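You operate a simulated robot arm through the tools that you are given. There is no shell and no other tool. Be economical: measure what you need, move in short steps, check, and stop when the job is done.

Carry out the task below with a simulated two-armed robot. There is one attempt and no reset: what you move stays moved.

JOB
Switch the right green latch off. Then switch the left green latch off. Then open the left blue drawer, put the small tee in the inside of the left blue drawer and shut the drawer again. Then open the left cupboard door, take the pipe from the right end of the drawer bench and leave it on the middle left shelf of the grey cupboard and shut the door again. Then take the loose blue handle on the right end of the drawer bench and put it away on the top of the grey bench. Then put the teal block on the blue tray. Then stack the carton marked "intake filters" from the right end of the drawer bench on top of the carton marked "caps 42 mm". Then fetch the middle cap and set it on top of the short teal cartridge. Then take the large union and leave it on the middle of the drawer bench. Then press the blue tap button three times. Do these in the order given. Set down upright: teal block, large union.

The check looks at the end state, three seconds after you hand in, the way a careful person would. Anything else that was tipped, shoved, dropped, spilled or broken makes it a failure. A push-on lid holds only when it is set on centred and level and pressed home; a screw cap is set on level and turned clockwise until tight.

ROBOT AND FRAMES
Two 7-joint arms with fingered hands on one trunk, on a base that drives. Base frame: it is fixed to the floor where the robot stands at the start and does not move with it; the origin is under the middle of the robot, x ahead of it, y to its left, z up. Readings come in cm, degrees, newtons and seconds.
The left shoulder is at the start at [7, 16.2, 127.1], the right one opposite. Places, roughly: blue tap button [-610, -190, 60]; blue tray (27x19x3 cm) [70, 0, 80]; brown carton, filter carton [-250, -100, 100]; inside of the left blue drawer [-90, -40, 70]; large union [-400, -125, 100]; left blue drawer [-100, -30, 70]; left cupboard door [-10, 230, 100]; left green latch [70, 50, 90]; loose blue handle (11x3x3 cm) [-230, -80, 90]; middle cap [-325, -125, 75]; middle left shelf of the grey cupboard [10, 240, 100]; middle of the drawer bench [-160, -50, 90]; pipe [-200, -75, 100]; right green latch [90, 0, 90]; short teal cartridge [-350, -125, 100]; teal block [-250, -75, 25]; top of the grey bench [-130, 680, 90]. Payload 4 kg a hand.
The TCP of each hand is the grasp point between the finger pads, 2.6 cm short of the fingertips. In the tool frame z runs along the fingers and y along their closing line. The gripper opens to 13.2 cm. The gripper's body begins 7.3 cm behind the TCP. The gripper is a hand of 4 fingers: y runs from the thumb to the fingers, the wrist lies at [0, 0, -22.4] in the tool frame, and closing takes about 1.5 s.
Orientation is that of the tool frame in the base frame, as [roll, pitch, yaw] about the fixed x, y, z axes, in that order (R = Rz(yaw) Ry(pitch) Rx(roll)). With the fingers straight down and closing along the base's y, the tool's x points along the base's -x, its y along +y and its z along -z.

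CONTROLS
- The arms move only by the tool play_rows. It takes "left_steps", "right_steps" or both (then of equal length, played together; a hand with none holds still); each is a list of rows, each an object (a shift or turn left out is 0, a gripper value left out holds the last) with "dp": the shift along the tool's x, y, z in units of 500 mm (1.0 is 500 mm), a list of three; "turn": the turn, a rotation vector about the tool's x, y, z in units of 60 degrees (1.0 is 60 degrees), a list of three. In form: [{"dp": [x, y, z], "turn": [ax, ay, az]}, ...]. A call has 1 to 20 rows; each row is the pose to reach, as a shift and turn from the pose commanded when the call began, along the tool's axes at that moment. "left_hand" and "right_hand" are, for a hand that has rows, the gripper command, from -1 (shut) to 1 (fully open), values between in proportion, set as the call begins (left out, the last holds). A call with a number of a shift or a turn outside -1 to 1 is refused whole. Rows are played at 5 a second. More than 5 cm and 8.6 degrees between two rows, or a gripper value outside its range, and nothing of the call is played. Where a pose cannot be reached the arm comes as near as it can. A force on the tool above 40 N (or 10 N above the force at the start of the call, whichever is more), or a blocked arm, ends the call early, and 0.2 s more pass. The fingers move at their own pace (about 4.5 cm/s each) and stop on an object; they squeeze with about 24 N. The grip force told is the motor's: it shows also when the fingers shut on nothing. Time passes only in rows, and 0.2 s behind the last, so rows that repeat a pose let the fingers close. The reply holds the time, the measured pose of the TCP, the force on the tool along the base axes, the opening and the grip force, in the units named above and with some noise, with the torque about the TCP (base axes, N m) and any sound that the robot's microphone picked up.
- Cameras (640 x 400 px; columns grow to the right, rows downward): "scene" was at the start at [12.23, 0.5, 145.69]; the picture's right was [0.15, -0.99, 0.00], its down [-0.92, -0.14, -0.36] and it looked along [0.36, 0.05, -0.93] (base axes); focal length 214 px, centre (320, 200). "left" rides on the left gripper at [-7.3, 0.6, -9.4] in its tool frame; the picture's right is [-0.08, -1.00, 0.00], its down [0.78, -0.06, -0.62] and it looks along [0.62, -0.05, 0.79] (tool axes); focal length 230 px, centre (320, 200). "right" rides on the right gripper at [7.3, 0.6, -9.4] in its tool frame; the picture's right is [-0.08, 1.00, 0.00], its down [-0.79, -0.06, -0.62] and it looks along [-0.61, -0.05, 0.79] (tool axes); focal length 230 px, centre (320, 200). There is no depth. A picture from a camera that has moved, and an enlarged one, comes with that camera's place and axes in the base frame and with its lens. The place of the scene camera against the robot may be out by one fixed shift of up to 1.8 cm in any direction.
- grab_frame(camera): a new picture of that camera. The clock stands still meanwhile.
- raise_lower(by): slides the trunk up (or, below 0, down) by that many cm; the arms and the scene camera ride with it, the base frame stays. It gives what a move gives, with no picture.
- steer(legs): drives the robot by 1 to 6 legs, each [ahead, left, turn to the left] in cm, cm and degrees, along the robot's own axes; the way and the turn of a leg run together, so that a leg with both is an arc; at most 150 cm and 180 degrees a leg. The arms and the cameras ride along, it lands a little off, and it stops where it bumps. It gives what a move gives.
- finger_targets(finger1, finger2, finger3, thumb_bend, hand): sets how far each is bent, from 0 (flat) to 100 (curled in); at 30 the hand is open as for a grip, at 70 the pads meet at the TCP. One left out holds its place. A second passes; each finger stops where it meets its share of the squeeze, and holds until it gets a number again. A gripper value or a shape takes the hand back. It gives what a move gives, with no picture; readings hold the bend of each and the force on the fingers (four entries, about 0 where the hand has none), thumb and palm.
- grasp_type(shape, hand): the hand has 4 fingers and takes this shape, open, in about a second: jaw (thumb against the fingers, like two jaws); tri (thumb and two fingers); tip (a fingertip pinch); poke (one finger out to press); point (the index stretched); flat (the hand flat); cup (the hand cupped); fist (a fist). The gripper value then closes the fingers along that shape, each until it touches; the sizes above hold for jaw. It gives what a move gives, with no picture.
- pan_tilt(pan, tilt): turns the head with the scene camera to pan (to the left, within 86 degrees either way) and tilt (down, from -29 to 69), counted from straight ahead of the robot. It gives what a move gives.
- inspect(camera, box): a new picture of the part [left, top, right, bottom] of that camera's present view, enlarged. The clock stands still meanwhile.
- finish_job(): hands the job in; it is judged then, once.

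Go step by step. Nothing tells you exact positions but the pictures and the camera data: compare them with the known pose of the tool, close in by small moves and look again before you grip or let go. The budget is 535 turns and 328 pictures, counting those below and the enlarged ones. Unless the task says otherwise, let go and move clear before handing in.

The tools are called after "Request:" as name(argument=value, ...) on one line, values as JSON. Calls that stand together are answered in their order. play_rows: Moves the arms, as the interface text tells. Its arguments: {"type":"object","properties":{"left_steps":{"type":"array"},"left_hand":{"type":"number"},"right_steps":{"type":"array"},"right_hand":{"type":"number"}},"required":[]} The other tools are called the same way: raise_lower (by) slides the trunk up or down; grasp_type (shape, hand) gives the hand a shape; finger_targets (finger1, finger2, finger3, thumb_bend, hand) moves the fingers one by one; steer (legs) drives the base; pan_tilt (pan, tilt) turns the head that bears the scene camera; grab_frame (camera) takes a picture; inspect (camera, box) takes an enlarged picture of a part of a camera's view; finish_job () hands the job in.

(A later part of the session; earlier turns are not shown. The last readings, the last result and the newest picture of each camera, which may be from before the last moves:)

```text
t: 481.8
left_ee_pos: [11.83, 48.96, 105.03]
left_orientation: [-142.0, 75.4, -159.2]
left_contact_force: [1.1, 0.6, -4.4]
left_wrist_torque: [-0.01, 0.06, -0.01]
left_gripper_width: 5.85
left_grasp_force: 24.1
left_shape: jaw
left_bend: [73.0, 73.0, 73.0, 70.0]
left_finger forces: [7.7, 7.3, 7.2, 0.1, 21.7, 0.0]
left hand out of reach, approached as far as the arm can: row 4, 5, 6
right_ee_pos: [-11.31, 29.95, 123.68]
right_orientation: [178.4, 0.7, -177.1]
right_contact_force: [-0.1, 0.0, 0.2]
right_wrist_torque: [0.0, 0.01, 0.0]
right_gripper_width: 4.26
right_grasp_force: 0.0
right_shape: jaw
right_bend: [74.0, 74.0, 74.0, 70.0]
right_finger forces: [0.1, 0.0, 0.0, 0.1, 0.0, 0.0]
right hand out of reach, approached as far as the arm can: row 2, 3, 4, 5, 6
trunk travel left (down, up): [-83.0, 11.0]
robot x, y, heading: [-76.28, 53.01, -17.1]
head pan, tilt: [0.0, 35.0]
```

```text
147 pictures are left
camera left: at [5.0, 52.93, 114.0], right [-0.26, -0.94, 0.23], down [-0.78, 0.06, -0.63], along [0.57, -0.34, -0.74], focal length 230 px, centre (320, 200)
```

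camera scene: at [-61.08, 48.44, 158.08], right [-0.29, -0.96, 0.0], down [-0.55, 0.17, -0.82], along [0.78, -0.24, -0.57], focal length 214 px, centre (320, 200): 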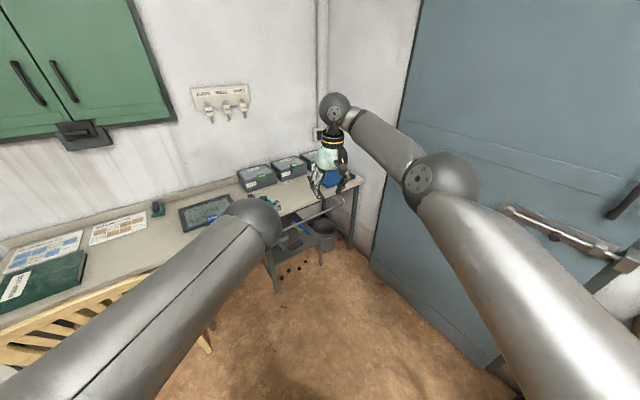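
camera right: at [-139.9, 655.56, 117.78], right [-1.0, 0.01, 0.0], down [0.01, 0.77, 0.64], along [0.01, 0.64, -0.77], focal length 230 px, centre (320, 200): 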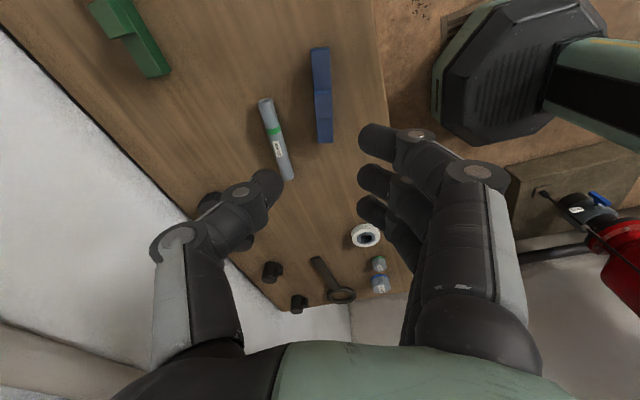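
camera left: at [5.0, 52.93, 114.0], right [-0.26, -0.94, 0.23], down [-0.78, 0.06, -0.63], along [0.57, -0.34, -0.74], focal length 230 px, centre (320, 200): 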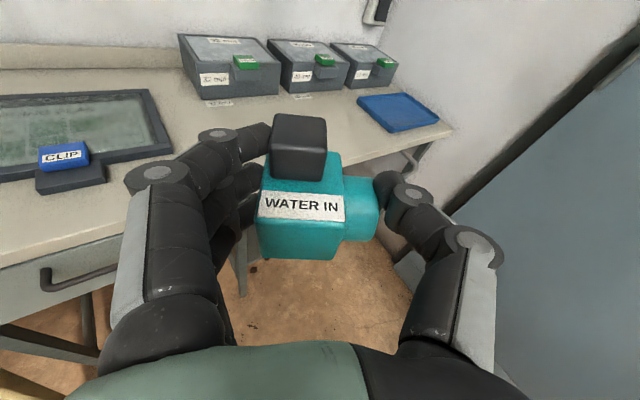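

The tray centre is near [66, -1, 81]. I'll drive in towards it.

Request:
steer(legs=[[25, -16, 0], [25, -14, 0]])

Request:
play_rows(left_steps=[{"turn": [0, 0, 0.05]}, {"turn": [0, 0, 0.095]}])

Request:
grab_frame(camera="left")

Request:
grab_frame(camera="scene")

```text
t: 485.4
left_ee_pos: [51.15, 5.36, 105.33]
left_orientation: [-141.6, 75.2, -158.9]
left_contact_force: [0.3, -1.2, -3.9]
left_wrist_torque: [0.03, 0.07, 0.02]
left_gripper_width: 5.85
left_grasp_force: 23.4
left_shape: jaw
left_bend: [73.0, 73.0, 73.0, 70.0]
left_finger forces: [7.6, 7.2, 7.1, 0.0, 21.7, 0.0]
right_ee_pos: [28.03, -13.73, 123.7]
right_orientation: [178.5, 0.8, -177.2]
right_contact_force: [0.6, 0.2, 0.2]
right_wrist_torque: [-0.02, -0.02, 0.0]
right_gripper_width: 4.27
right_grasp_force: 0.1
right_shape: jaw
right_bend: [74.0, 74.0, 74.0, 70.0]
right_finger forces: [0.0, 0.1, 0.1, 0.0, 0.0, 0.0]
trunk travel left (down, up): [-83.0, 11.0]
robot x, y, heading: [-36.64, 9.07, -17.5]
head pan, tilt: [0.0, 35.0]
```

```text
t: 486.0
left_ee_pos: [51.22, 5.37, 105.2]
left_orientation: [-163.5, 77.9, 178.7]
left_contact_force: [-0.6, -0.8, -4.2]
left_wrist_torque: [0.03, 0.07, 0.0]
left_gripper_width: 5.87
left_grasp_force: 24.0
left_shape: jaw
left_bend: [73.0, 73.0, 73.0, 70.0]
left_finger forces: [7.7, 7.2, 7.2, 0.1, 21.9, 0.0]
right_ee_pos: [28.01, -13.73, 123.74]
right_orientation: [178.5, 0.8, -177.2]
right_contact_force: [0.8, -0.3, 0.3]
right_wrist_torque: [0.02, 0.03, -0.03]
right_gripper_width: 4.24
right_grasp_force: 0.1
right_shape: jaw
right_bend: [74.0, 74.0, 74.0, 70.0]
right_finger forces: [0.0, 0.1, 0.1, 0.0, 0.0, 0.0]
trunk travel left (down, up): [-83.0, 11.0]
robot x, y, heading: [-36.82, 9.23, -17.2]
head pan, tilt: [0.0, 35.0]
```

```text
146 pictures are left
camera left: at [44.14, 8.56, 114.13], right [-0.28, -0.95, 0.13], down [-0.76, 0.13, -0.64], along [0.59, -0.28, -0.76], focal length 230 px, centre (320, 200)
```

left: 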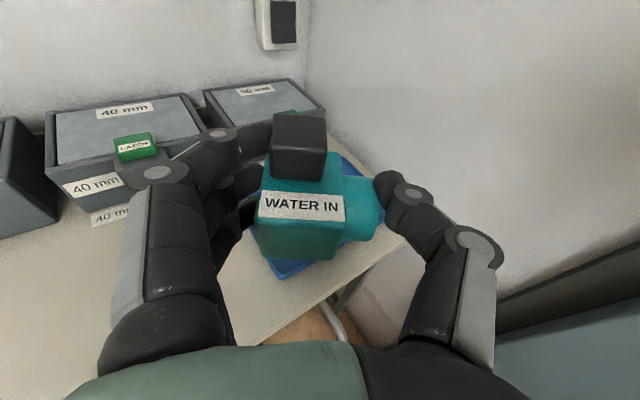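

```text
145 pictures are left
camera scene: at [-21.8, 4.88, 158.09], right [-0.3, -0.95, 0.0], down [-0.55, 0.17, -0.82], along [0.78, -0.24, -0.57], focal length 214 px, centre (320, 200)
```

scene: 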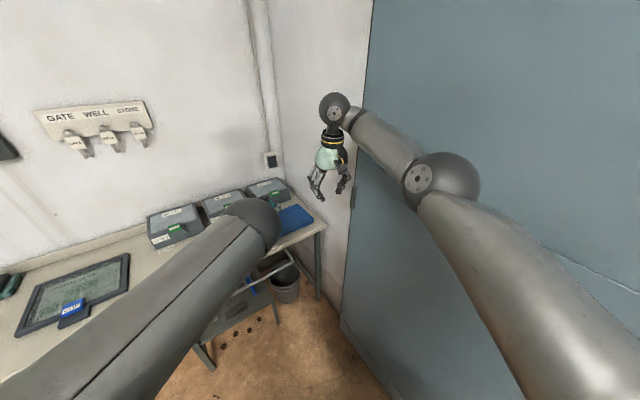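

Request:
steer(legs=[[18, -2.5, 0]])

Request:
raise_lower(by=-10)

Request:
grab_frame(camera="left")

Request:
grab_frame(camera="scene")

```text
t: 487.6
left_ee_pos: [67.33, 0.37, 105.14]
left_orientation: [-161.4, 77.7, -178.2]
left_contact_force: [-1.5, -1.2, -3.8]
left_wrist_torque: [0.03, 0.1, 0.01]
left_gripper_width: 5.85
left_grasp_force: 24.1
left_shape: jaw
left_bend: [73.0, 73.0, 73.0, 70.0]
left_finger forces: [7.6, 7.1, 7.1, 0.0, 22.2, 0.0]
right_ee_pos: [44.47, -16.53, 123.91]
right_orientation: [179.4, 0.6, -174.0]
right_contact_force: [-0.7, -0.6, 0.9]
right_wrist_torque: [0.0, 0.0, 0.02]
right_gripper_width: 4.28
right_grasp_force: 0.0
right_shape: jaw
right_bend: [74.0, 74.0, 74.0, 70.0]
right_finger forces: [0.0, 0.1, 0.1, 0.0, 0.0, 0.0]
trunk travel left (down, up): [-83.0, 11.0]
robot x, y, heading: [-20.59, 1.94, -16.1]
head pan, tilt: [0.0, 35.0]
stopped in leg 1: the robot was blocked; the commanded pose is now the measured one
```

```text
t: 489.0
left_ee_pos: [67.78, 0.15, 94.79]
left_orientation: [-160.8, 77.5, -177.8]
left_contact_force: [-0.9, 0.2, -5.1]
left_wrist_torque: [0.01, 0.07, 0.0]
left_gripper_width: 5.86
left_grasp_force: 23.4
left_shape: jaw
left_bend: [73.0, 73.0, 73.0, 70.0]
left_finger forces: [7.7, 7.3, 7.2, 0.1, 22.1, 0.0]
right_ee_pos: [44.94, -16.69, 113.47]
right_orientation: [179.5, 0.3, -174.4]
right_contact_force: [-0.1, -0.4, 0.7]
right_wrist_torque: [0.01, 0.02, 0.02]
right_gripper_width: 4.27
right_grasp_force: 0.1
right_shape: jaw
right_bend: [74.0, 74.0, 74.0, 70.0]
right_finger forces: [0.1, 0.0, 0.1, 0.0, 0.0, 0.0]
trunk travel left (down, up): [-73.0, 21.0]
robot x, y, heading: [-20.48, 2.06, -16.5]
head pan, tilt: [0.0, 35.0]
```

```text
144 pictures are left
camera left: at [60.79, 3.42, 103.7], right [-0.27, -0.95, 0.15], down [-0.76, 0.12, -0.64], along [0.59, -0.28, -0.76], focal length 230 px, centre (320, 200)
```

left: 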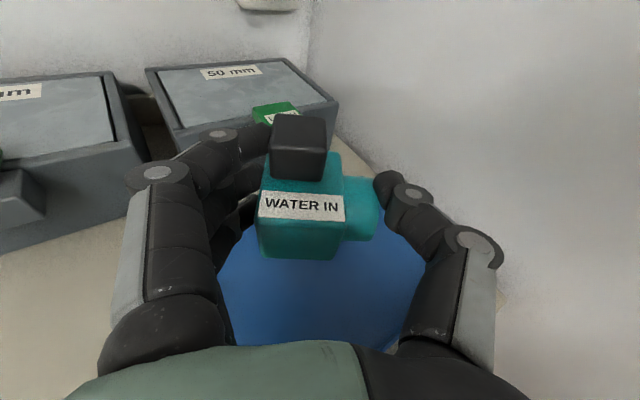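

```text
143 pictures are left
camera scene: at [-4.88, -0.84, 148.05], right [-0.28, -0.96, 0.01], down [-0.55, 0.15, -0.82], along [0.78, -0.24, -0.57], focal length 214 px, centre (320, 200)
```

scene: 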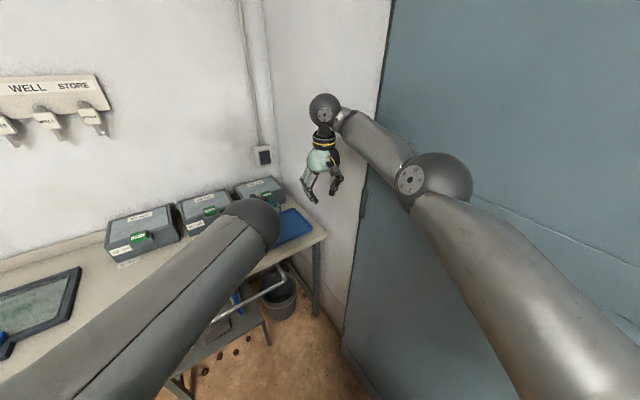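

The block is above the tray. I'll shift 2.5 cm right and lower slowly until contact.

Request:
play_rows(left_steps=[{"dp": [0.04, -0.025, 0.009]}, {"dp": [0.08, -0.05, 0.018]}, {"dp": [0.1, -0.05, 0.022]}, {"dp": [0.115, -0.05, 0.025]}, {"dp": [0.125, -0.05, 0.028]}, {"dp": [0.135, -0.05, 0.03]}, {"dp": [0.145, -0.05, 0.032]}, {"dp": [0.155, -0.05, 0.034]}])

Request:
grab_frame(camera="left")

```text
t: 490.8
left_ee_pos: [67.01, -2.9, 86.99]
left_orientation: [-160.9, 77.6, -177.8]
left_contact_force: [0.8, 0.1, -4.8]
left_wrist_torque: [-0.01, 0.1, -0.02]
left_gripper_width: 5.85
left_grasp_force: 24.4
left_shape: jaw
left_bend: [73.0, 73.0, 73.0, 70.0]
left_finger forces: [7.7, 7.3, 7.2, 0.0, 21.9, 0.1]
left hand out of reach, approached as far as the arm can: row 2
right_ee_pos: [44.81, -16.8, 113.49]
right_orientation: [179.3, 0.1, -174.4]
right_contact_force: [-0.3, 0.1, 0.3]
right_wrist_torque: [-0.02, 0.0, -0.03]
right_gripper_width: 4.27
right_grasp_force: 0.0
right_shape: jaw
right_bend: [74.0, 74.0, 74.0, 70.0]
right_finger forces: [0.0, 0.1, 0.0, 0.0, 0.0, 0.1]
trunk travel left (down, up): [-73.0, 21.0]
robot x, y, heading: [-20.32, 1.87, -16.5]
head pan, tilt: [0.0, 35.0]
```

```text
142 pictures are left
camera left: at [59.93, 0.46, 95.93], right [-0.27, -0.95, 0.15], down [-0.76, 0.12, -0.64], along [0.59, -0.28, -0.76], focal length 230 px, centre (320, 200)
```

left: 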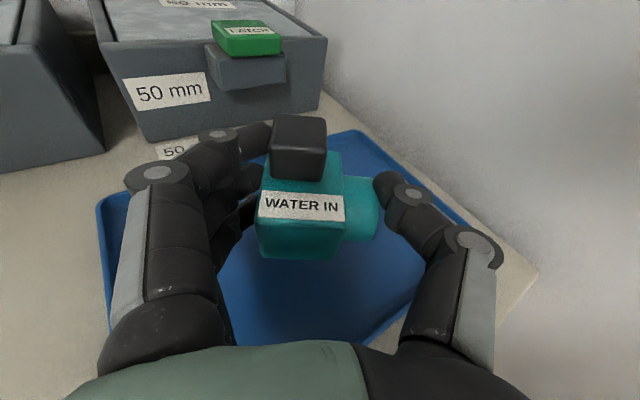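

Request:
play_rows(left_steps=[{"dp": [0.008, 0, 0.002]}, {"dp": [0.016, 0, 0.004]}, {"dp": [0.024, 0, 0.005]}, {"dp": [0.032, 0, 0.007]}, {"dp": [0.04, 0, 0.009]}, {"dp": [0.048, 0, 0.01]}])

Request:
grab_frame(camera="left")

```text
t: 492.2
left_ee_pos: [67.06, -3.04, 84.65]
left_orientation: [-161.0, 77.6, -177.9]
left_contact_force: [-0.2, 0.2, -4.1]
left_wrist_torque: [-0.01, 0.05, 0.03]
left_gripper_width: 5.84
left_grasp_force: 24.1
left_shape: jaw
left_bend: [73.0, 73.0, 73.0, 70.0]
left_finger forces: [7.8, 7.2, 7.1, 0.0, 22.0, 0.1]
right_ee_pos: [44.85, -16.86, 113.55]
right_orientation: [179.3, 0.3, -174.3]
right_contact_force: [0.0, 0.4, 1.2]
right_wrist_torque: [0.03, -0.03, -0.01]
right_gripper_width: 4.28
right_grasp_force: 0.1
right_shape: jaw
right_bend: [74.0, 74.0, 74.0, 70.0]
right_finger forces: [0.0, 0.0, 0.1, 0.0, 0.0, 0.0]
trunk travel left (down, up): [-73.0, 21.0]
robot x, y, heading: [-20.35, 2.27, -16.6]
head pan, tilt: [0.0, 35.0]
```

```text
141 pictures are left
camera left: at [59.95, 0.22, 93.57], right [-0.27, -0.95, 0.15], down [-0.76, 0.12, -0.64], along [0.59, -0.28, -0.76], focal length 230 px, centre (320, 200)
```

left: 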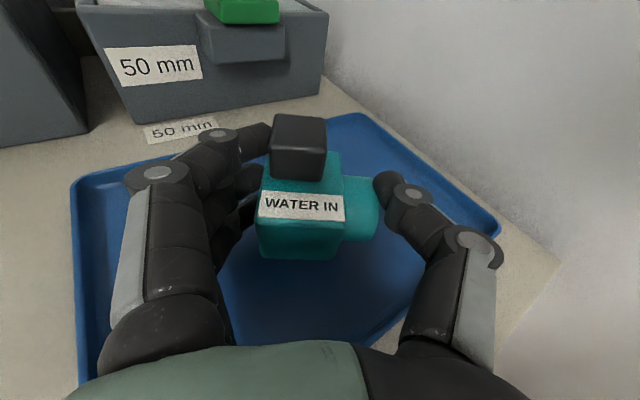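

Request:
play_rows(left_steps=[{"dp": [0.008, 0, 0.002]}, {"dp": [0.016, 0, 0.004]}, {"dp": [0.024, 0, 0.005]}, {"dp": [0.032, 0, 0.007]}, {"dp": [0.038, 0, 0.009]}, {"dp": [0.044, 0, 0.01]}])

Request:
grab_frame(camera="left")

```text
t: 493.6
left_ee_pos: [67.16, -3.26, 82.78]
left_orientation: [-161.0, 78.2, -178.1]
left_contact_force: [-6.4, 3.5, 24.2]
left_wrist_torque: [0.34, -0.34, 0.02]
left_gripper_width: 5.83
left_grasp_force: 23.2
left_shape: jaw
left_bend: [73.0, 73.0, 73.0, 70.0]
left_finger forces: [7.3, 8.6, 9.4, 0.0, 24.2, 0.0]
right_ee_pos: [44.77, -16.74, 113.48]
right_orientation: [179.2, 0.2, -174.3]
right_contact_force: [-0.6, 0.2, 0.4]
right_wrist_torque: [0.0, 0.02, 0.01]
right_gripper_width: 4.28
right_grasp_force: 0.0
right_shape: jaw
right_bend: [74.0, 74.0, 74.0, 70.0]
right_finger forces: [0.0, 0.1, 0.0, 0.0, 0.1, 0.0]
trunk travel left (down, up): [-73.0, 21.0]
robot x, y, heading: [-20.98, 2.05, -16.4]
head pan, tilt: [0.0, 35.0]
```

```text
140 pictures are left
camera left: at [60.03, 0.0, 91.84], right [-0.27, -0.95, 0.14], down [-0.75, 0.12, -0.65], along [0.6, -0.28, -0.75], focal length 230 px, centre (320, 200)
```

left: 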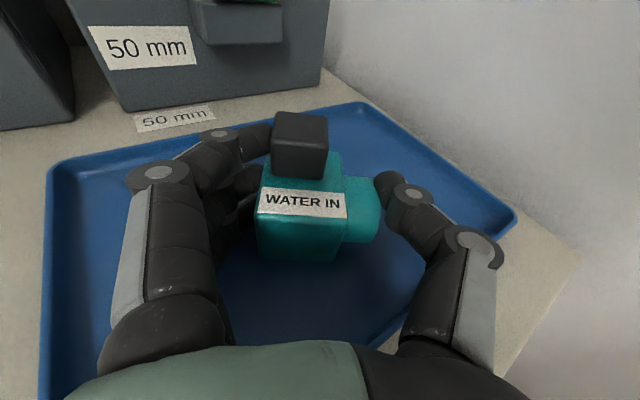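

The block is down on the tray. I'll ease off, open and pull straight back.

Request:
play_rows(left_steps=[{"dp": [-0.004, 0, -0.001]}, {"dp": [-0.004, 0, -0.001]}, {"dp": [-0.004, 0, -0.001]}, {"dp": [-0.004, 0, -0.001]}, {"dp": [-0.004, 0, -0.001]}, {"dp": [0.003, 0, -0.05]}, {"dp": [0.005, 0, -0.12]}, {"dp": [0.005, 0, -0.2]}, {"dp": [-0.07, 0, -0.24]}, {"dp": [-0.14, 0, -0.28]}], left_hand=0.25)

Request:
grab_frame(camera="left")

```text
t: 495.8
left_ee_pos: [62.38, 5.47, 88.51]
left_orientation: [-160.8, 77.5, -177.7]
left_contact_force: [-0.5, -0.2, 0.0]
left_wrist_torque: [0.02, -0.04, -0.04]
left_gripper_width: 8.25
left_grasp_force: 0.1
left_shape: jaw
left_bend: [71.0, 71.0, 71.0, 68.0]
left_finger forces: [0.0, 0.1, 0.0, 0.0, 0.1, 0.0]
left hand out of reach, approached as far as the arm can: row 7, 8, 9, 10
right_ee_pos: [44.83, -16.74, 113.62]
right_orientation: [179.5, 0.2, -174.4]
right_contact_force: [0.0, -0.2, 0.5]
right_wrist_torque: [-0.04, 0.0, -0.03]
right_gripper_width: 4.27
right_grasp_force: 0.0
right_shape: jaw
right_bend: [74.0, 74.0, 74.0, 70.0]
right_finger forces: [0.0, 0.0, 0.0, 0.1, 0.0, 0.1]
trunk travel left (down, up): [-73.0, 21.0]
robot x, y, heading: [-20.11, 1.75, -16.2]
head pan, tilt: [0.0, 35.0]
```

```text
139 pictures are left
camera left: at [55.34, 8.73, 97.43], right [-0.27, -0.95, 0.15], down [-0.76, 0.12, -0.64], along [0.59, -0.28, -0.76], focal length 230 px, centre (320, 200)
```

left: 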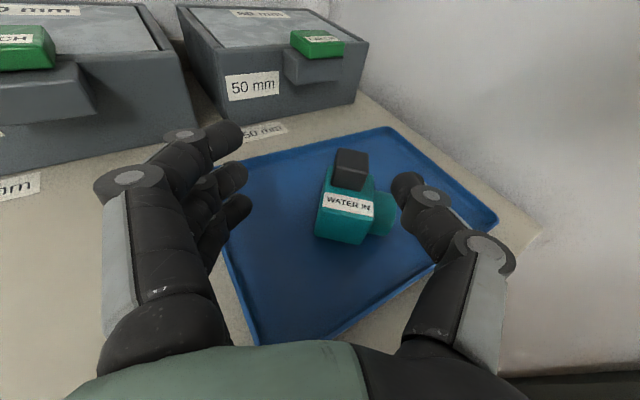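

Request:
inspect(camera="left", box=[260, 120, 500, 270])

Request:
steer(legs=[[-25, 8, 0]])

Request:
grab_frame(camera="left")

```text
2.67 times, centred on (380, 195) of left
camera zoom: at [55.34, 8.73, 97.43], right [-0.27, -0.95, 0.15], down [-0.76, 0.12, -0.64], along [0.59, -0.28, -0.76], focal length 614 px, centre (160, 213)
```

zoom: 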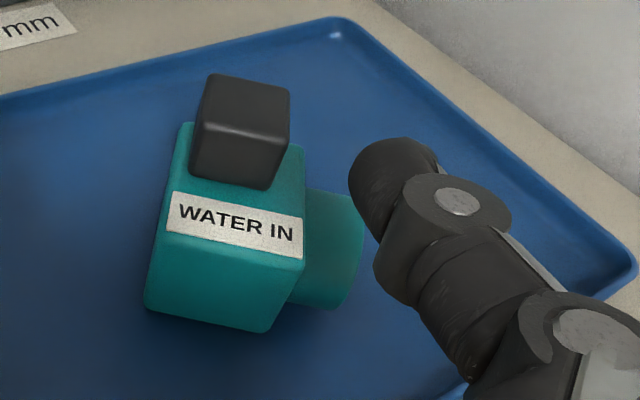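

```text
t: 497.6
left_ee_pos: [40.87, 19.26, 88.95]
left_orientation: [-163.5, 77.9, 179.5]
left_contact_force: [0.6, 1.0, 0.2]
left_wrist_torque: [0.04, 0.03, -0.01]
left_gripper_width: 8.23
left_grasp_force: 0.0
left_shape: jaw
left_bend: [71.0, 71.0, 71.0, 68.0]
left_finger forces: [0.1, 0.0, 0.0, 0.1, 0.0, 0.1]
right_ee_pos: [23.27, -3.59, 113.59]
right_orientation: [178.8, 0.7, -175.0]
right_contact_force: [0.0, 1.1, -0.3]
right_wrist_torque: [0.01, -0.02, -0.03]
right_gripper_width: 4.28
right_grasp_force: 0.0
right_shape: jaw
right_bend: [74.0, 74.0, 74.0, 70.0]
right_finger forces: [0.0, 0.0, 0.0, 0.0, 0.1, 0.1]
trunk travel left (down, up): [-73.0, 21.0]
robot x, y, heading: [-42.02, 17.4, -16.5]
head pan, tilt: [0.0, 35.0]
```

```text
137 pictures are left
camera left: at [33.83, 22.45, 97.93], right [-0.27, -0.95, 0.14], down [-0.76, 0.12, -0.64], along [0.59, -0.28, -0.76], focal length 230 px, centre (320, 200)
```

left: 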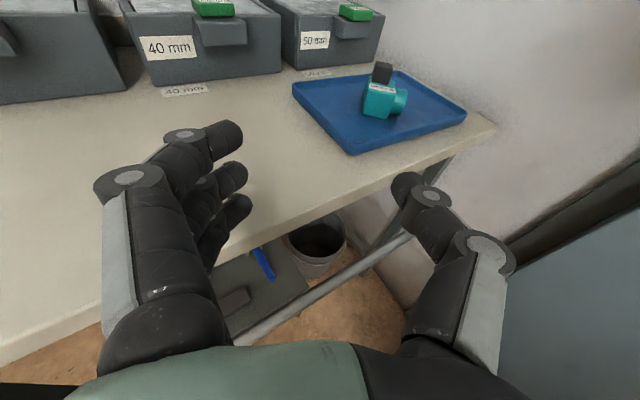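

The block stands upright on the tray. Next are the cartons; I'll raise the trunk, back off and return to the drawer bench.

Request:
raise_lower(by=18)

Request:
steer(legs=[[-40, 30, 0], [0, 30, 0], [0, 0, -56], [0, -100, 0], [0, -95, 0]])

Request:
pan_tilt(pan=-12, tilt=38)

Request:
grab_frame(camera="scene")

```text
t: 499.6
left_ee_pos: [40.86, 19.33, 107.04]
left_orientation: [-163.3, 77.9, 179.5]
left_contact_force: [-0.2, -0.1, -0.2]
left_wrist_torque: [0.01, 0.02, 0.02]
left_gripper_width: 8.22
left_grasp_force: 0.1
left_shape: jaw
left_bend: [71.0, 71.0, 71.0, 68.0]
left_finger forces: [0.1, 0.0, 0.1, 0.0, 0.0, 0.1]
right_ee_pos: [23.1, -3.65, 131.66]
right_orientation: [178.8, 0.6, -174.9]
right_contact_force: [-0.3, 0.6, -0.6]
right_wrist_torque: [-0.01, 0.02, 0.02]
right_gripper_width: 4.28
right_grasp_force: 0.0
right_shape: jaw
right_bend: [74.0, 74.0, 74.0, 70.0]
right_finger forces: [0.1, 0.1, 0.0, 0.0, 0.1, 0.1]
trunk travel left (down, up): [-91.0, 3.0]
robot x, y, heading: [-41.15, 16.85, -16.5]
head pan, tilt: [0.0, 35.0]
```

```text
t: 516.1
left_ee_pos: [-202.58, -40.19, 106.98]
left_orientation: [-163.4, 77.9, 123.6]
left_contact_force: [0.4, 0.5, 0.0]
left_wrist_torque: [0.02, -0.01, 0.01]
left_gripper_width: 8.2
left_grasp_force: 0.1
left_shape: jaw
left_bend: [71.0, 71.0, 71.0, 68.0]
left_finger forces: [0.0, 0.0, 0.0, 0.0, 0.0, 0.1]
right_ee_pos: [-231.38, -38.19, 131.76]
right_orientation: [178.7, 0.6, 129.2]
right_contact_force: [-0.3, -0.8, -0.9]
right_wrist_torque: [0.02, 0.02, 0.0]
right_gripper_width: 4.3
right_grasp_force: 0.0
right_shape: jaw
right_bend: [74.0, 74.0, 74.0, 70.0]
right_finger forces: [0.0, 0.1, 0.0, 0.1, 0.1, 0.1]
trunk travel left (down, up): [-91.0, 3.0]
robot x, y, heading: [-251.08, 26.94, -72.7]
head pan, tilt: [0.0, 35.0]
```

```text
t: 516.9
left_ee_pos: [-202.72, -40.12, 107.01]
left_orientation: [-163.5, 77.8, 123.3]
left_contact_force: [0.3, 0.6, -0.2]
left_wrist_torque: [0.01, -0.03, -0.01]
left_gripper_width: 8.23
left_grasp_force: 0.1
left_shape: jaw
left_bend: [71.0, 71.0, 71.0, 68.0]
left_finger forces: [0.0, 0.0, 0.1, 0.1, 0.1, 0.0]
right_ee_pos: [-231.45, -38.3, 131.69]
right_orientation: [178.7, 0.6, 129.1]
right_contact_force: [-0.8, 0.4, -0.1]
right_wrist_torque: [0.03, -0.04, -0.04]
right_gripper_width: 4.28
right_grasp_force: 0.0
right_shape: jaw
right_bend: [74.0, 74.0, 74.0, 70.0]
right_finger forces: [0.1, 0.1, 0.1, 0.0, 0.0, 0.0]
trunk travel left (down, up): [-91.0, 3.0]
robot x, y, heading: [-250.75, 27.53, -72.6]
head pan, tilt: [-12.0, 38.0]
```

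```text
136 pictures are left
camera scene: at [-246.9, 13.13, 165.64], right [-1.0, -0.09, 0.0], down [-0.06, 0.61, -0.79], along [0.07, -0.78, -0.62], focal length 214 px, centre (320, 200)
```

scene: 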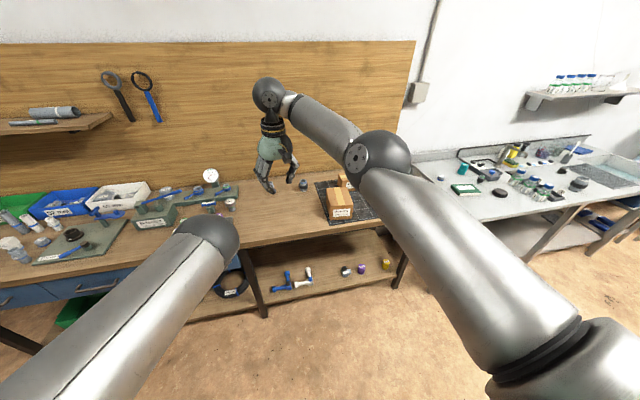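

I'll unfold the right arm over the cartons with the fingers closing front-to-back.

Request:
play_rows(right_steps=[{"dp": [0.029, -0.074, 0], "turn": [0, 0, -0.12]}, {"dp": [0.059, -0.149, 0], "turn": [0, 0, -0.24]}, {"dp": [0.088, -0.223, 0], "turn": [0, 0, -0.36]}, {"dp": [0.117, -0.297, 0], "turn": [0, 0, -0.48]}, {"dp": [0.147, -0.372, 0], "turn": [0, 0, -0.6]}, {"dp": [0.176, -0.446, 0], "turn": [0, 0, -0.72]}, {"dp": [0.176, -0.446, 0], "turn": [0, 0, -0.84]}, {"dp": [0.176, -0.446, 0], "turn": [0, 0, -0.96]}], right_hand=1)

Request:
play_rows(right_steps=[{"turn": [0, 0, -0.1]}, {"turn": [0, 0, -0.19]}])

Request:
steer(legs=[[38, 0, 0]])

Request:
grab_frame(camera="right")

Request:
grab_frame(camera="scene")

```text
t: 518.6
left_ee_pos: [-202.7, -40.16, 107.09]
left_orientation: [-163.3, 77.9, 123.5]
left_contact_force: [-0.4, -0.3, 0.2]
left_wrist_torque: [0.0, -0.01, -0.01]
left_gripper_width: 8.23
left_grasp_force: 0.1
left_shape: jaw
left_bend: [71.0, 71.0, 71.0, 68.0]
left_finger forces: [0.0, 0.0, 0.0, 0.0, 0.1, 0.0]
right_ee_pos: [-253.35, -49.25, 129.62]
right_orientation: [179.7, 1.3, -173.2]
right_contact_force: [-0.7, 0.0, -0.8]
right_wrist_torque: [0.04, 0.01, 0.0]
right_gripper_width: 13.19
right_grasp_force: 0.0
right_shape: jaw
right_bend: [30.0, 30.0, 30.0, 30.0]
right_finger forces: [0.1, 0.1, 0.0, 0.1, 0.0, 0.1]
right hand out of reach, approached as far as the arm can: row 1, 2, 3, 4, 5, 6, 7, 8
trunk travel left (down, up): [-91.0, 3.0]
robot x, y, heading: [-250.94, 26.82, -72.6]
head pan, tilt: [-12.0, 38.0]
```

```text
t: 519.2
left_ee_pos: [-202.76, -40.17, 106.92]
left_orientation: [-163.4, 77.9, 123.5]
left_contact_force: [0.6, 0.2, 1.1]
left_wrist_torque: [-0.01, 0.01, -0.02]
left_gripper_width: 8.23
left_grasp_force: 0.1
left_shape: jaw
left_bend: [71.0, 71.0, 71.0, 68.0]
left_finger forces: [0.0, 0.0, 0.0, 0.0, 0.0, 0.0]
right_ee_pos: [-253.38, -49.38, 129.54]
right_orientation: [-179.9, 1.4, -161.7]
right_contact_force: [-1.1, 0.2, -0.5]
right_wrist_torque: [0.01, 0.0, 0.0]
right_gripper_width: 13.18
right_grasp_force: 0.1
right_shape: jaw
right_bend: [30.0, 30.0, 30.0, 30.0]
right_finger forces: [0.0, 0.0, 0.1, 0.0, 0.1, 0.0]
trunk travel left (down, up): [-91.0, 3.0]
robot x, y, heading: [-250.94, 26.91, -72.4]
head pan, tilt: [-12.0, 38.0]
```

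```text
t: 521.7
left_ee_pos: [-191.49, -76.78, 107.13]
left_orientation: [-163.4, 77.9, 123.4]
left_contact_force: [-0.6, 0.0, -0.2]
left_wrist_torque: [-0.01, 0.01, 0.01]
left_gripper_width: 8.24
left_grasp_force: 0.0
left_shape: jaw
left_bend: [71.0, 71.0, 71.0, 68.0]
left_finger forces: [0.1, 0.0, 0.1, 0.0, 0.0, 0.0]
right_ee_pos: [-242.1, -85.84, 129.62]
right_orientation: [-179.8, 1.4, -162.1]
right_contact_force: [0.0, 0.2, 0.4]
right_wrist_torque: [-0.02, -0.02, 0.01]
right_gripper_width: 13.18
right_grasp_force: 0.0
right_shape: jaw
right_bend: [30.0, 30.0, 30.0, 30.0]
right_finger forces: [0.0, 0.1, 0.0, 0.1, 0.0, 0.0]
trunk travel left (down, up): [-91.0, 3.0]
robot x, y, heading: [-239.19, -9.9, -72.9]
head pan, tilt: [-12.0, 38.0]
```

```text
135 pictures are left
camera right: at [-249.53, -87.4, 138.83], right [-0.23, 0.97, 0.0], down [0.75, 0.18, 0.64], along [0.62, 0.15, -0.77], focal length 230 px, centre (320, 200)
```

right: 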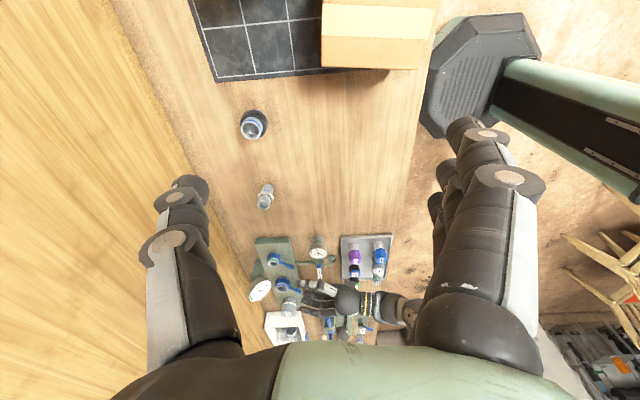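

```text
134 pictures are left
camera scene: at [-235.54, -23.32, 165.66], right [-1.0, -0.09, 0.0], down [-0.06, 0.61, -0.79], along [0.07, -0.79, -0.61], focal length 214 px, centre (320, 200)
```

scene: 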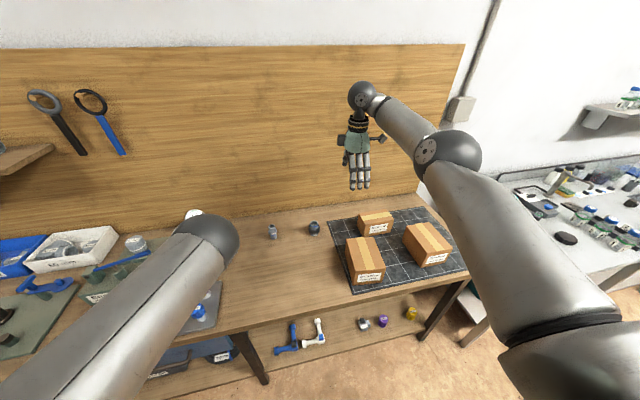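

Request:
inspect(camera="scene", box=[320, 190, 480, 290])

```text
4.00 times, centred on (400, 240) of scene
camera zoom: at [-235.54, -23.32, 165.66], right [-1.0, -0.09, 0.0], down [-0.06, 0.61, -0.79], along [0.07, -0.79, -0.61], focal length 858 px, centre (0, 40)
```

zoom: 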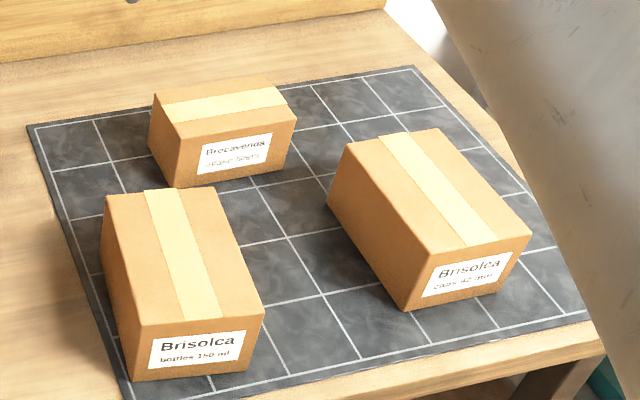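

The back carton reads "intake filters" and the right one "caps 42 mm". I'll move the hand over the filter carton.

Request:
steer(legs=[[10, -19, 0]])

Request:
grab_frame(camera="right")

```text
t: 523.4
left_ee_pos: [-206.49, -91.97, 107.0]
left_orientation: [-162.8, 77.9, 123.9]
left_contact_force: [0.6, -0.2, 0.2]
left_wrist_torque: [-0.02, -0.03, -0.02]
left_gripper_width: 8.23
left_grasp_force: 0.1
left_shape: jaw
left_bend: [71.0, 71.0, 71.0, 68.0]
left_finger forces: [0.1, 0.1, 0.0, 0.0, 0.1, 0.0]
right_ee_pos: [-257.14, -101.03, 129.75]
right_orientation: [-179.8, 1.1, -162.1]
right_contact_force: [0.3, 0.9, 0.7]
right_wrist_torque: [0.0, 0.04, 0.03]
right_gripper_width: 13.17
right_grasp_force: 0.1
right_shape: jaw
right_bend: [30.0, 30.0, 30.0, 30.0]
right_finger forces: [0.0, 0.0, 0.0, 0.0, 0.1, 0.0]
trunk travel left (down, up): [-91.0, 3.0]
robot x, y, heading: [-254.57, -25.0, -72.9]
head pan, tilt: [-12.0, 38.0]
```

```text
132 pictures are left
camera right: at [-264.46, -102.52, 138.91], right [-0.23, 0.97, 0.0], down [0.75, 0.18, 0.63], along [0.62, 0.15, -0.77], focal length 230 px, centre (320, 200)
```

right: 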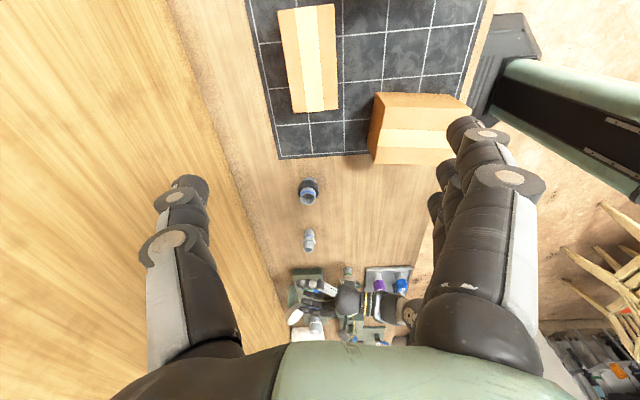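

The filter carton is centred at [-257.2, -102.3], aligned with the tool. I'll descend in steps.

Request:
play_rows(right_steps=[{"dp": [0.01, -0.024, 0.09]}, {"dp": [0.01, -0.024, 0.18]}, {"dp": [0.01, -0.024, 0.27]}, {"dp": [0.01, -0.024, 0.36]}, {"dp": [0.01, -0.024, 0.45]}, {"dp": [0.01, -0.024, 0.54]}, {"dp": [0.01, -0.024, 0.6]}], right_hand=0.55)

Request:
grab_frame(camera="right")

```text
t: 525.0
left_ee_pos: [-206.68, -92.25, 106.98]
left_orientation: [-163.5, 77.9, 123.2]
left_contact_force: [-1.1, 0.0, 0.0]
left_wrist_torque: [-0.03, 0.02, -0.01]
left_gripper_width: 8.25
left_grasp_force: 0.2
left_shape: jaw
left_bend: [71.0, 71.0, 71.0, 68.0]
left_finger forces: [0.1, 0.0, 0.1, 0.0, 0.1, 0.0]
right_ee_pos: [-256.61, -102.24, 99.72]
right_orientation: [-179.9, 1.3, -161.9]
right_contact_force: [0.2, 0.1, 0.8]
right_wrist_torque: [-0.01, 0.0, -0.01]
right_gripper_width: 10.29
right_grasp_force: 0.1
right_shape: jaw
right_bend: [61.0, 61.0, 61.0, 57.0]
right_finger forces: [0.0, 0.1, 0.1, 0.1, 0.0, 0.0]
trunk travel left (down, up): [-91.0, 3.0]
robot x, y, heading: [-254.68, -25.15, -72.9]
head pan, tilt: [-12.0, 38.0]
```

```text
131 pictures are left
camera right: at [-264.04, -103.9, 108.8], right [-0.23, 0.97, 0.0], down [0.75, 0.18, 0.63], along [0.62, 0.15, -0.77], focal length 230 px, centre (320, 200)
```

right: 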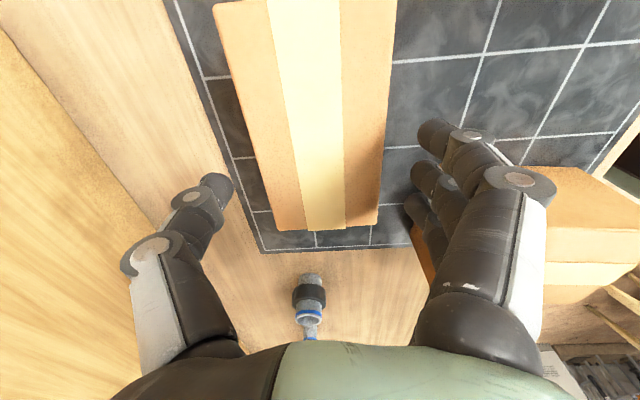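

Request:
play_rows(right_steps=[{"dp": [-0.01, 0, 0.06]}, {"dp": [-0.02, 0, 0.12]}, {"dp": [-0.02, 0, 0.174]}])

Request:
play_rows(right_steps=[{}, {}, {}, {}, {}, {}, {}], right_hand=-1)

Request:
grab_frame(camera="right")

```text
t: 525.8
left_ee_pos: [-206.63, -92.28, 106.98]
left_orientation: [-163.7, 77.9, 123.1]
left_contact_force: [0.5, 0.6, -1.2]
left_wrist_torque: [-0.03, 0.01, 0.02]
left_gripper_width: 8.22
left_grasp_force: 0.0
left_shape: jaw
left_bend: [71.0, 71.0, 71.0, 68.0]
left_finger forces: [0.0, 0.0, 0.0, 0.0, 0.0, 0.1]
right_ee_pos: [-256.37, -101.0, 92.55]
right_orientation: [-179.7, 1.5, -162.0]
right_contact_force: [1.5, -3.5, 1.8]
right_wrist_torque: [-0.06, 0.03, 0.07]
right_gripper_width: 10.27
right_grasp_force: 0.2
right_shape: jaw
right_bend: [61.0, 61.0, 61.0, 57.0]
right_finger forces: [0.1, 0.0, 0.0, 0.0, 3.5, 0.1]
right hand out of reach, approached as far as the arm can: row 2, 3
trunk travel left (down, up): [-91.0, 3.0]
robot x, y, heading: [-254.65, -25.24, -72.8]
head pan, tilt: [-12.0, 38.0]
```

```text
t: 527.4
left_ee_pos: [-206.67, -92.14, 107.02]
left_orientation: [-163.6, 77.8, 123.2]
left_contact_force: [0.2, -0.1, 0.5]
left_wrist_torque: [0.01, 0.0, 0.0]
left_gripper_width: 8.24
left_grasp_force: 0.0
left_shape: jaw
left_bend: [71.0, 71.0, 71.0, 68.0]
left_finger forces: [0.0, 0.1, 0.1, 0.0, 0.0, 0.1]
right_ee_pos: [-256.46, -100.77, 92.33]
right_orientation: [-179.8, 1.3, -162.0]
right_contact_force: [0.7, -3.8, 3.3]
right_wrist_torque: [-0.06, -0.02, 0.01]
right_gripper_width: 7.97
right_grasp_force: 24.5
right_shape: jaw
right_bend: [73.0, 73.0, 73.0, 59.0]
right_finger forces: [7.1, 7.0, 7.0, 0.1, 25.6, 0.0]
trunk travel left (down, up): [-91.0, 3.0]
robot x, y, heading: [-254.69, -25.11, -72.6]
head pan, tilt: [-12.0, 38.0]
```

```text
130 pictures are left
camera right: at [-263.79, -102.54, 101.61], right [-0.23, 0.97, 0.0], down [0.75, 0.18, 0.63], along [0.62, 0.15, -0.77], focal length 230 px, centre (320, 200)
```

right: 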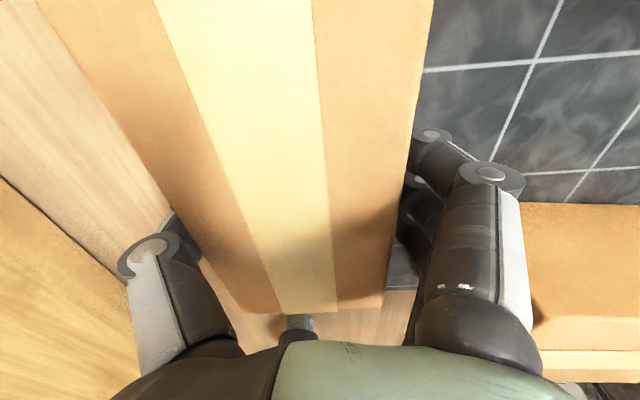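

The carton is gripped. I'll lift and check.

Request:
play_rows(right_steps=[{"dp": [0, 0, -0.06]}, {"dp": [0, 0, -0.13]}, {"dp": [0, 0, -0.2]}, {"dp": [0, 0, -0.28]}, {"dp": [0, 0, -0.36]}])

Request:
grab_frame(camera="scene")

Request:
grab_frame(camera="right")

```text
t: 528.5
left_ee_pos: [-206.67, -92.14, 106.9]
left_orientation: [-163.5, 77.9, 123.3]
left_contact_force: [-0.2, 0.5, -0.4]
left_wrist_torque: [-0.01, 0.0, 0.02]
left_gripper_width: 8.21
left_grasp_force: 0.0
left_shape: jaw
left_bend: [71.0, 71.0, 71.0, 68.0]
left_finger forces: [0.0, 0.0, 0.0, 0.0, 0.0, 0.1]
right_ee_pos: [-256.89, -101.0, 110.35]
right_orientation: [-179.8, 1.2, -162.1]
right_contact_force: [1.1, 0.7, -2.0]
right_wrist_torque: [0.0, 0.03, 0.0]
right_gripper_width: 7.97
right_grasp_force: 24.3
right_shape: jaw
right_bend: [73.0, 73.0, 73.0, 59.0]
right_finger forces: [8.1, 8.2, 8.3, 0.0, 24.4, 0.0]
trunk travel left (down, up): [-91.0, 3.0]
robot x, y, heading: [-254.77, -25.11, -72.8]
head pan, tilt: [-12.0, 38.0]
```

```text
129 pictures are left
camera scene: at [-250.7, -38.67, 165.64], right [-1.0, -0.09, 0.0], down [-0.06, 0.61, -0.79], along [0.07, -0.78, -0.62], focal length 214 px, centre (320, 200)
```

scene: 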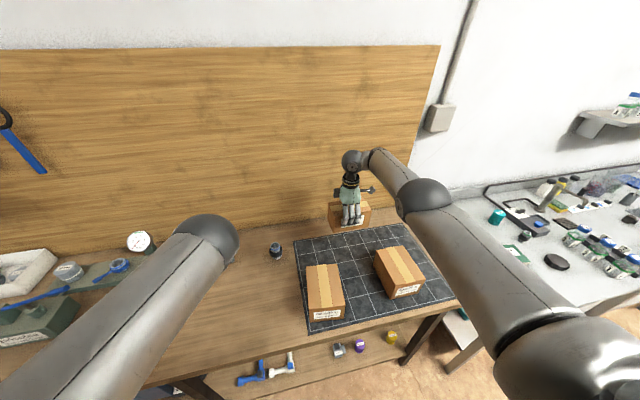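

```text
128 pictures are left
camera right: at [-264.28, -102.6, 119.47], right [-0.23, 0.97, 0.0], down [0.75, 0.18, 0.63], along [0.62, 0.15, -0.77], focal length 230 px, centre (320, 200)
```

right: 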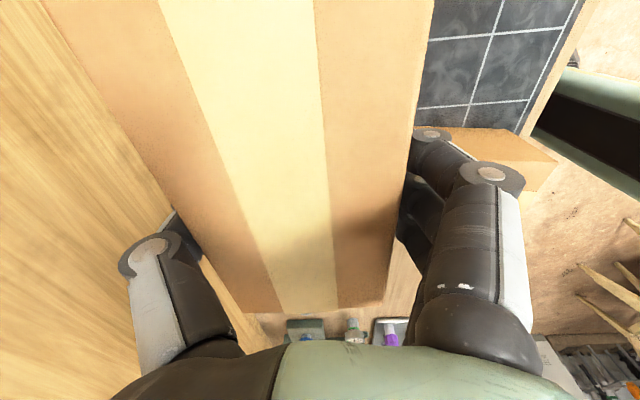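

The carton is up. The "caps 42 mm" carton's top centre is near [-278, -92.5, 93.5]; I'll move over it and look.

Request:
steer(legs=[[-16, -18, 0]])

Request:
grab_frame(camera="scene")

Request:
grab_frame(camera="right")

```text
t: 530.3
left_ee_pos: [-228.71, -82.6, 106.81]
left_orientation: [-163.5, 77.9, 123.4]
left_contact_force: [-0.1, 1.5, -0.1]
left_wrist_torque: [0.03, 0.04, 0.0]
left_gripper_width: 8.21
left_grasp_force: 0.0
left_shape: jaw
left_bend: [71.0, 71.0, 71.0, 68.0]
left_finger forces: [0.0, 0.0, 0.0, 0.0, 0.0, 0.1]
right_ee_pos: [-278.9, -91.45, 110.3]
right_orientation: [-179.9, 1.2, -162.0]
right_contact_force: [0.9, 0.7, -2.5]
right_wrist_torque: [0.06, -0.03, 0.0]
right_gripper_width: 7.96
right_grasp_force: 23.6
right_shape: jaw
right_bend: [73.0, 73.0, 73.0, 59.0]
right_finger forces: [8.0, 8.2, 8.2, 0.1, 24.5, 0.0]
trunk travel left (down, up): [-91.0, 3.0]
robot x, y, heading: [-276.84, -15.5, -72.7]
head pan, tilt: [-12.0, 38.0]
```

```text
127 pictures are left
camera scene: at [-272.75, -29.26, 165.61], right [-1.0, -0.09, 0.0], down [-0.06, 0.61, -0.79], along [0.07, -0.78, -0.62], focal length 214 px, centre (320, 200)
```

scene: 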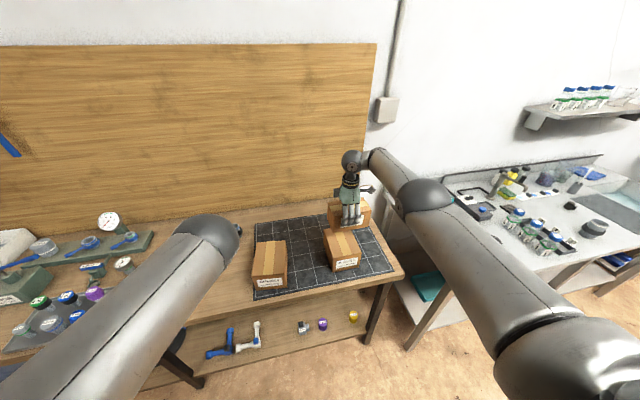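

```text
126 pictures are left
camera right: at [-286.28, -93.14, 119.36], right [-0.23, 0.97, 0.0], down [0.75, 0.18, 0.63], along [0.62, 0.15, -0.77], focal length 230 px, centre (320, 200)
```

right: 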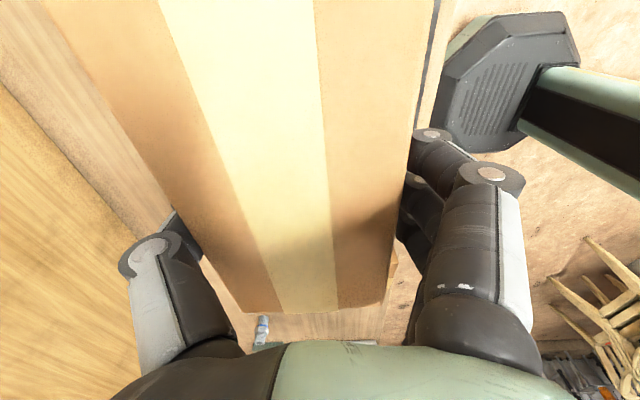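

Request:
inspect(camera="scene", box=[290, 180, 410, 280])

```text
4.00 times, centred on (350, 230) of scene
camera zoom: at [-272.75, -29.26, 165.61], right [-1.0, -0.09, 0.0], down [-0.06, 0.61, -0.79], along [0.07, -0.78, -0.62], focal length 858 px, centre (200, 80)
```

zoom: 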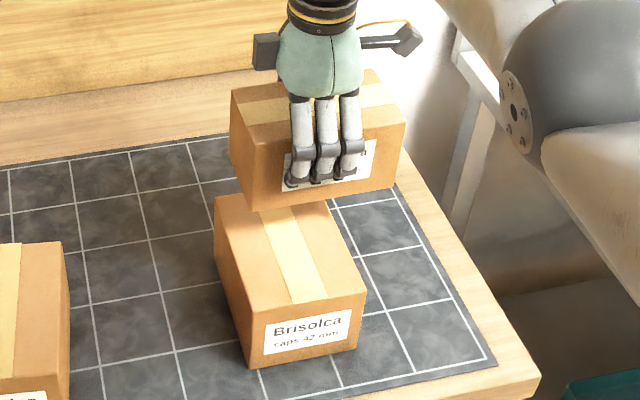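

The held carton is about 2 cm too far right relative to the caps carton. I'll correct and lower.

Request:
play_rows(right_steps=[{"dp": [-0.044, -0.005, 0.03]}, {"dp": [-0.044, -0.005, 0.08]}, {"dp": [-0.044, -0.005, 0.13]}, {"dp": [-0.044, -0.005, 0.16]}])

Request:
inspect(camera="scene", box=[290, 180, 410, 280])

```text
t: 531.3
left_ee_pos: [-228.84, -82.45, 107.05]
left_orientation: [-163.5, 77.9, 123.4]
left_contact_force: [-0.7, 0.0, -0.5]
left_wrist_torque: [-0.01, -0.02, 0.04]
left_gripper_width: 8.24
left_grasp_force: 0.0
left_shape: jaw
left_bend: [71.0, 71.0, 71.0, 68.0]
left_finger forces: [0.0, 0.1, 0.0, 0.0, 0.0, 0.1]
right_ee_pos: [-276.69, -90.94, 102.5]
right_orientation: [-179.9, 1.4, -162.1]
right_contact_force: [-2.9, -0.9, 2.2]
right_wrist_torque: [0.18, 0.13, 0.06]
right_gripper_width: 7.96
right_grasp_force: 24.2
right_shape: jaw
right_bend: [73.0, 73.0, 73.0, 59.0]
right_finger forces: [8.5, 8.7, 8.6, 0.0, 25.2, 0.0]
trunk travel left (down, up): [-91.0, 3.0]
robot x, y, heading: [-276.97, -15.44, -72.9]
head pan, tilt: [-12.0, 38.0]
```

```text
4.00 times, centred on (350, 230) of scene
camera zoom: at [-273.0, -29.01, 165.66], right [-1.0, -0.09, 0.0], down [-0.06, 0.61, -0.79], along [0.07, -0.78, -0.62], focal length 858 px, centre (200, 80)
```

zoom: 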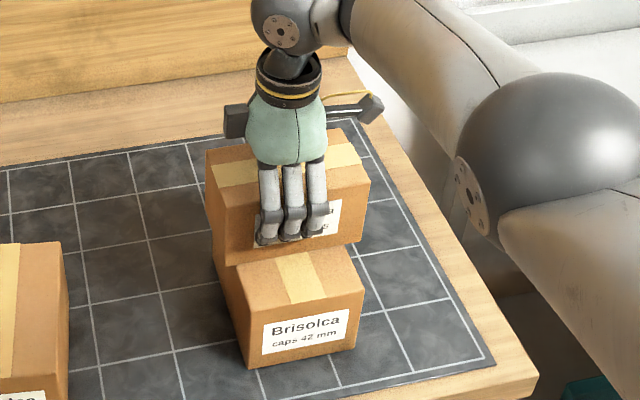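

It's centred sideways but about 2.5 cm too far back. I'll lift slightly, shift towards me and set it down.

Request:
play_rows(right_steps=[{"dp": [0, 0, -0.02]}, {"dp": [0, 0.025, -0.02]}, {"dp": [0, 0.05, -0.02]}, {"dp": [0, 0.05, 0]}, {"dp": [0, 0.05, 0.008]}, {"dp": [0, 0.05, 0.016]}, {"dp": [0, 0.05, 0.024]}, {"dp": [0, 0.05, 0.032]}])

Request:
inspect(camera="scene", box=[290, 180, 410, 280])

```text
t: 533.0
left_ee_pos: [-229.04, -82.36, 107.21]
left_orientation: [-163.4, 77.9, 123.4]
left_contact_force: [-0.5, -0.3, 0.0]
left_wrist_torque: [-0.03, 0.01, 0.03]
left_gripper_width: 8.25
left_grasp_force: 0.0
left_shape: jaw
left_bend: [71.0, 71.0, 71.0, 68.0]
left_finger forces: [0.0, 0.0, 0.1, 0.0, 0.0, 0.0]
right_ee_pos: [-277.25, -88.79, 102.17]
right_orientation: [-178.9, 1.4, -161.9]
right_contact_force: [-2.3, 9.4, 27.6]
right_wrist_torque: [0.47, 0.13, -0.08]
right_gripper_width: 8.13
right_grasp_force: 23.9
right_shape: jaw
right_bend: [74.0, 74.0, 74.0, 60.0]
right_finger forces: [10.8, 10.7, 10.5, 0.1, 21.5, 0.0]
trunk travel left (down, up): [-91.0, 3.0]
robot x, y, heading: [-277.04, -15.45, -72.8]
head pan, tilt: [-12.0, 38.0]
stopped in row 8 (right hand): the force on the tool passed its limit (the readings are from after the stop); the commanded pose is now the measured one
```

```text
4.00 times, centred on (350, 230) of scene
camera zoom: at [-273.09, -28.65, 165.67], right [-1.0, -0.09, 0.0], down [-0.06, 0.61, -0.79], along [0.07, -0.79, -0.61], focal length 858 px, centre (200, 80)
```

zoom: 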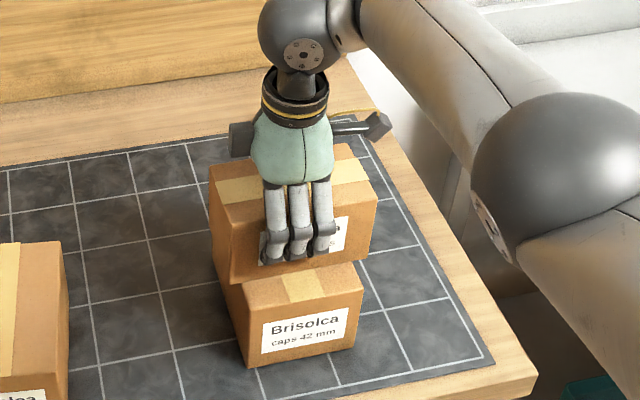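

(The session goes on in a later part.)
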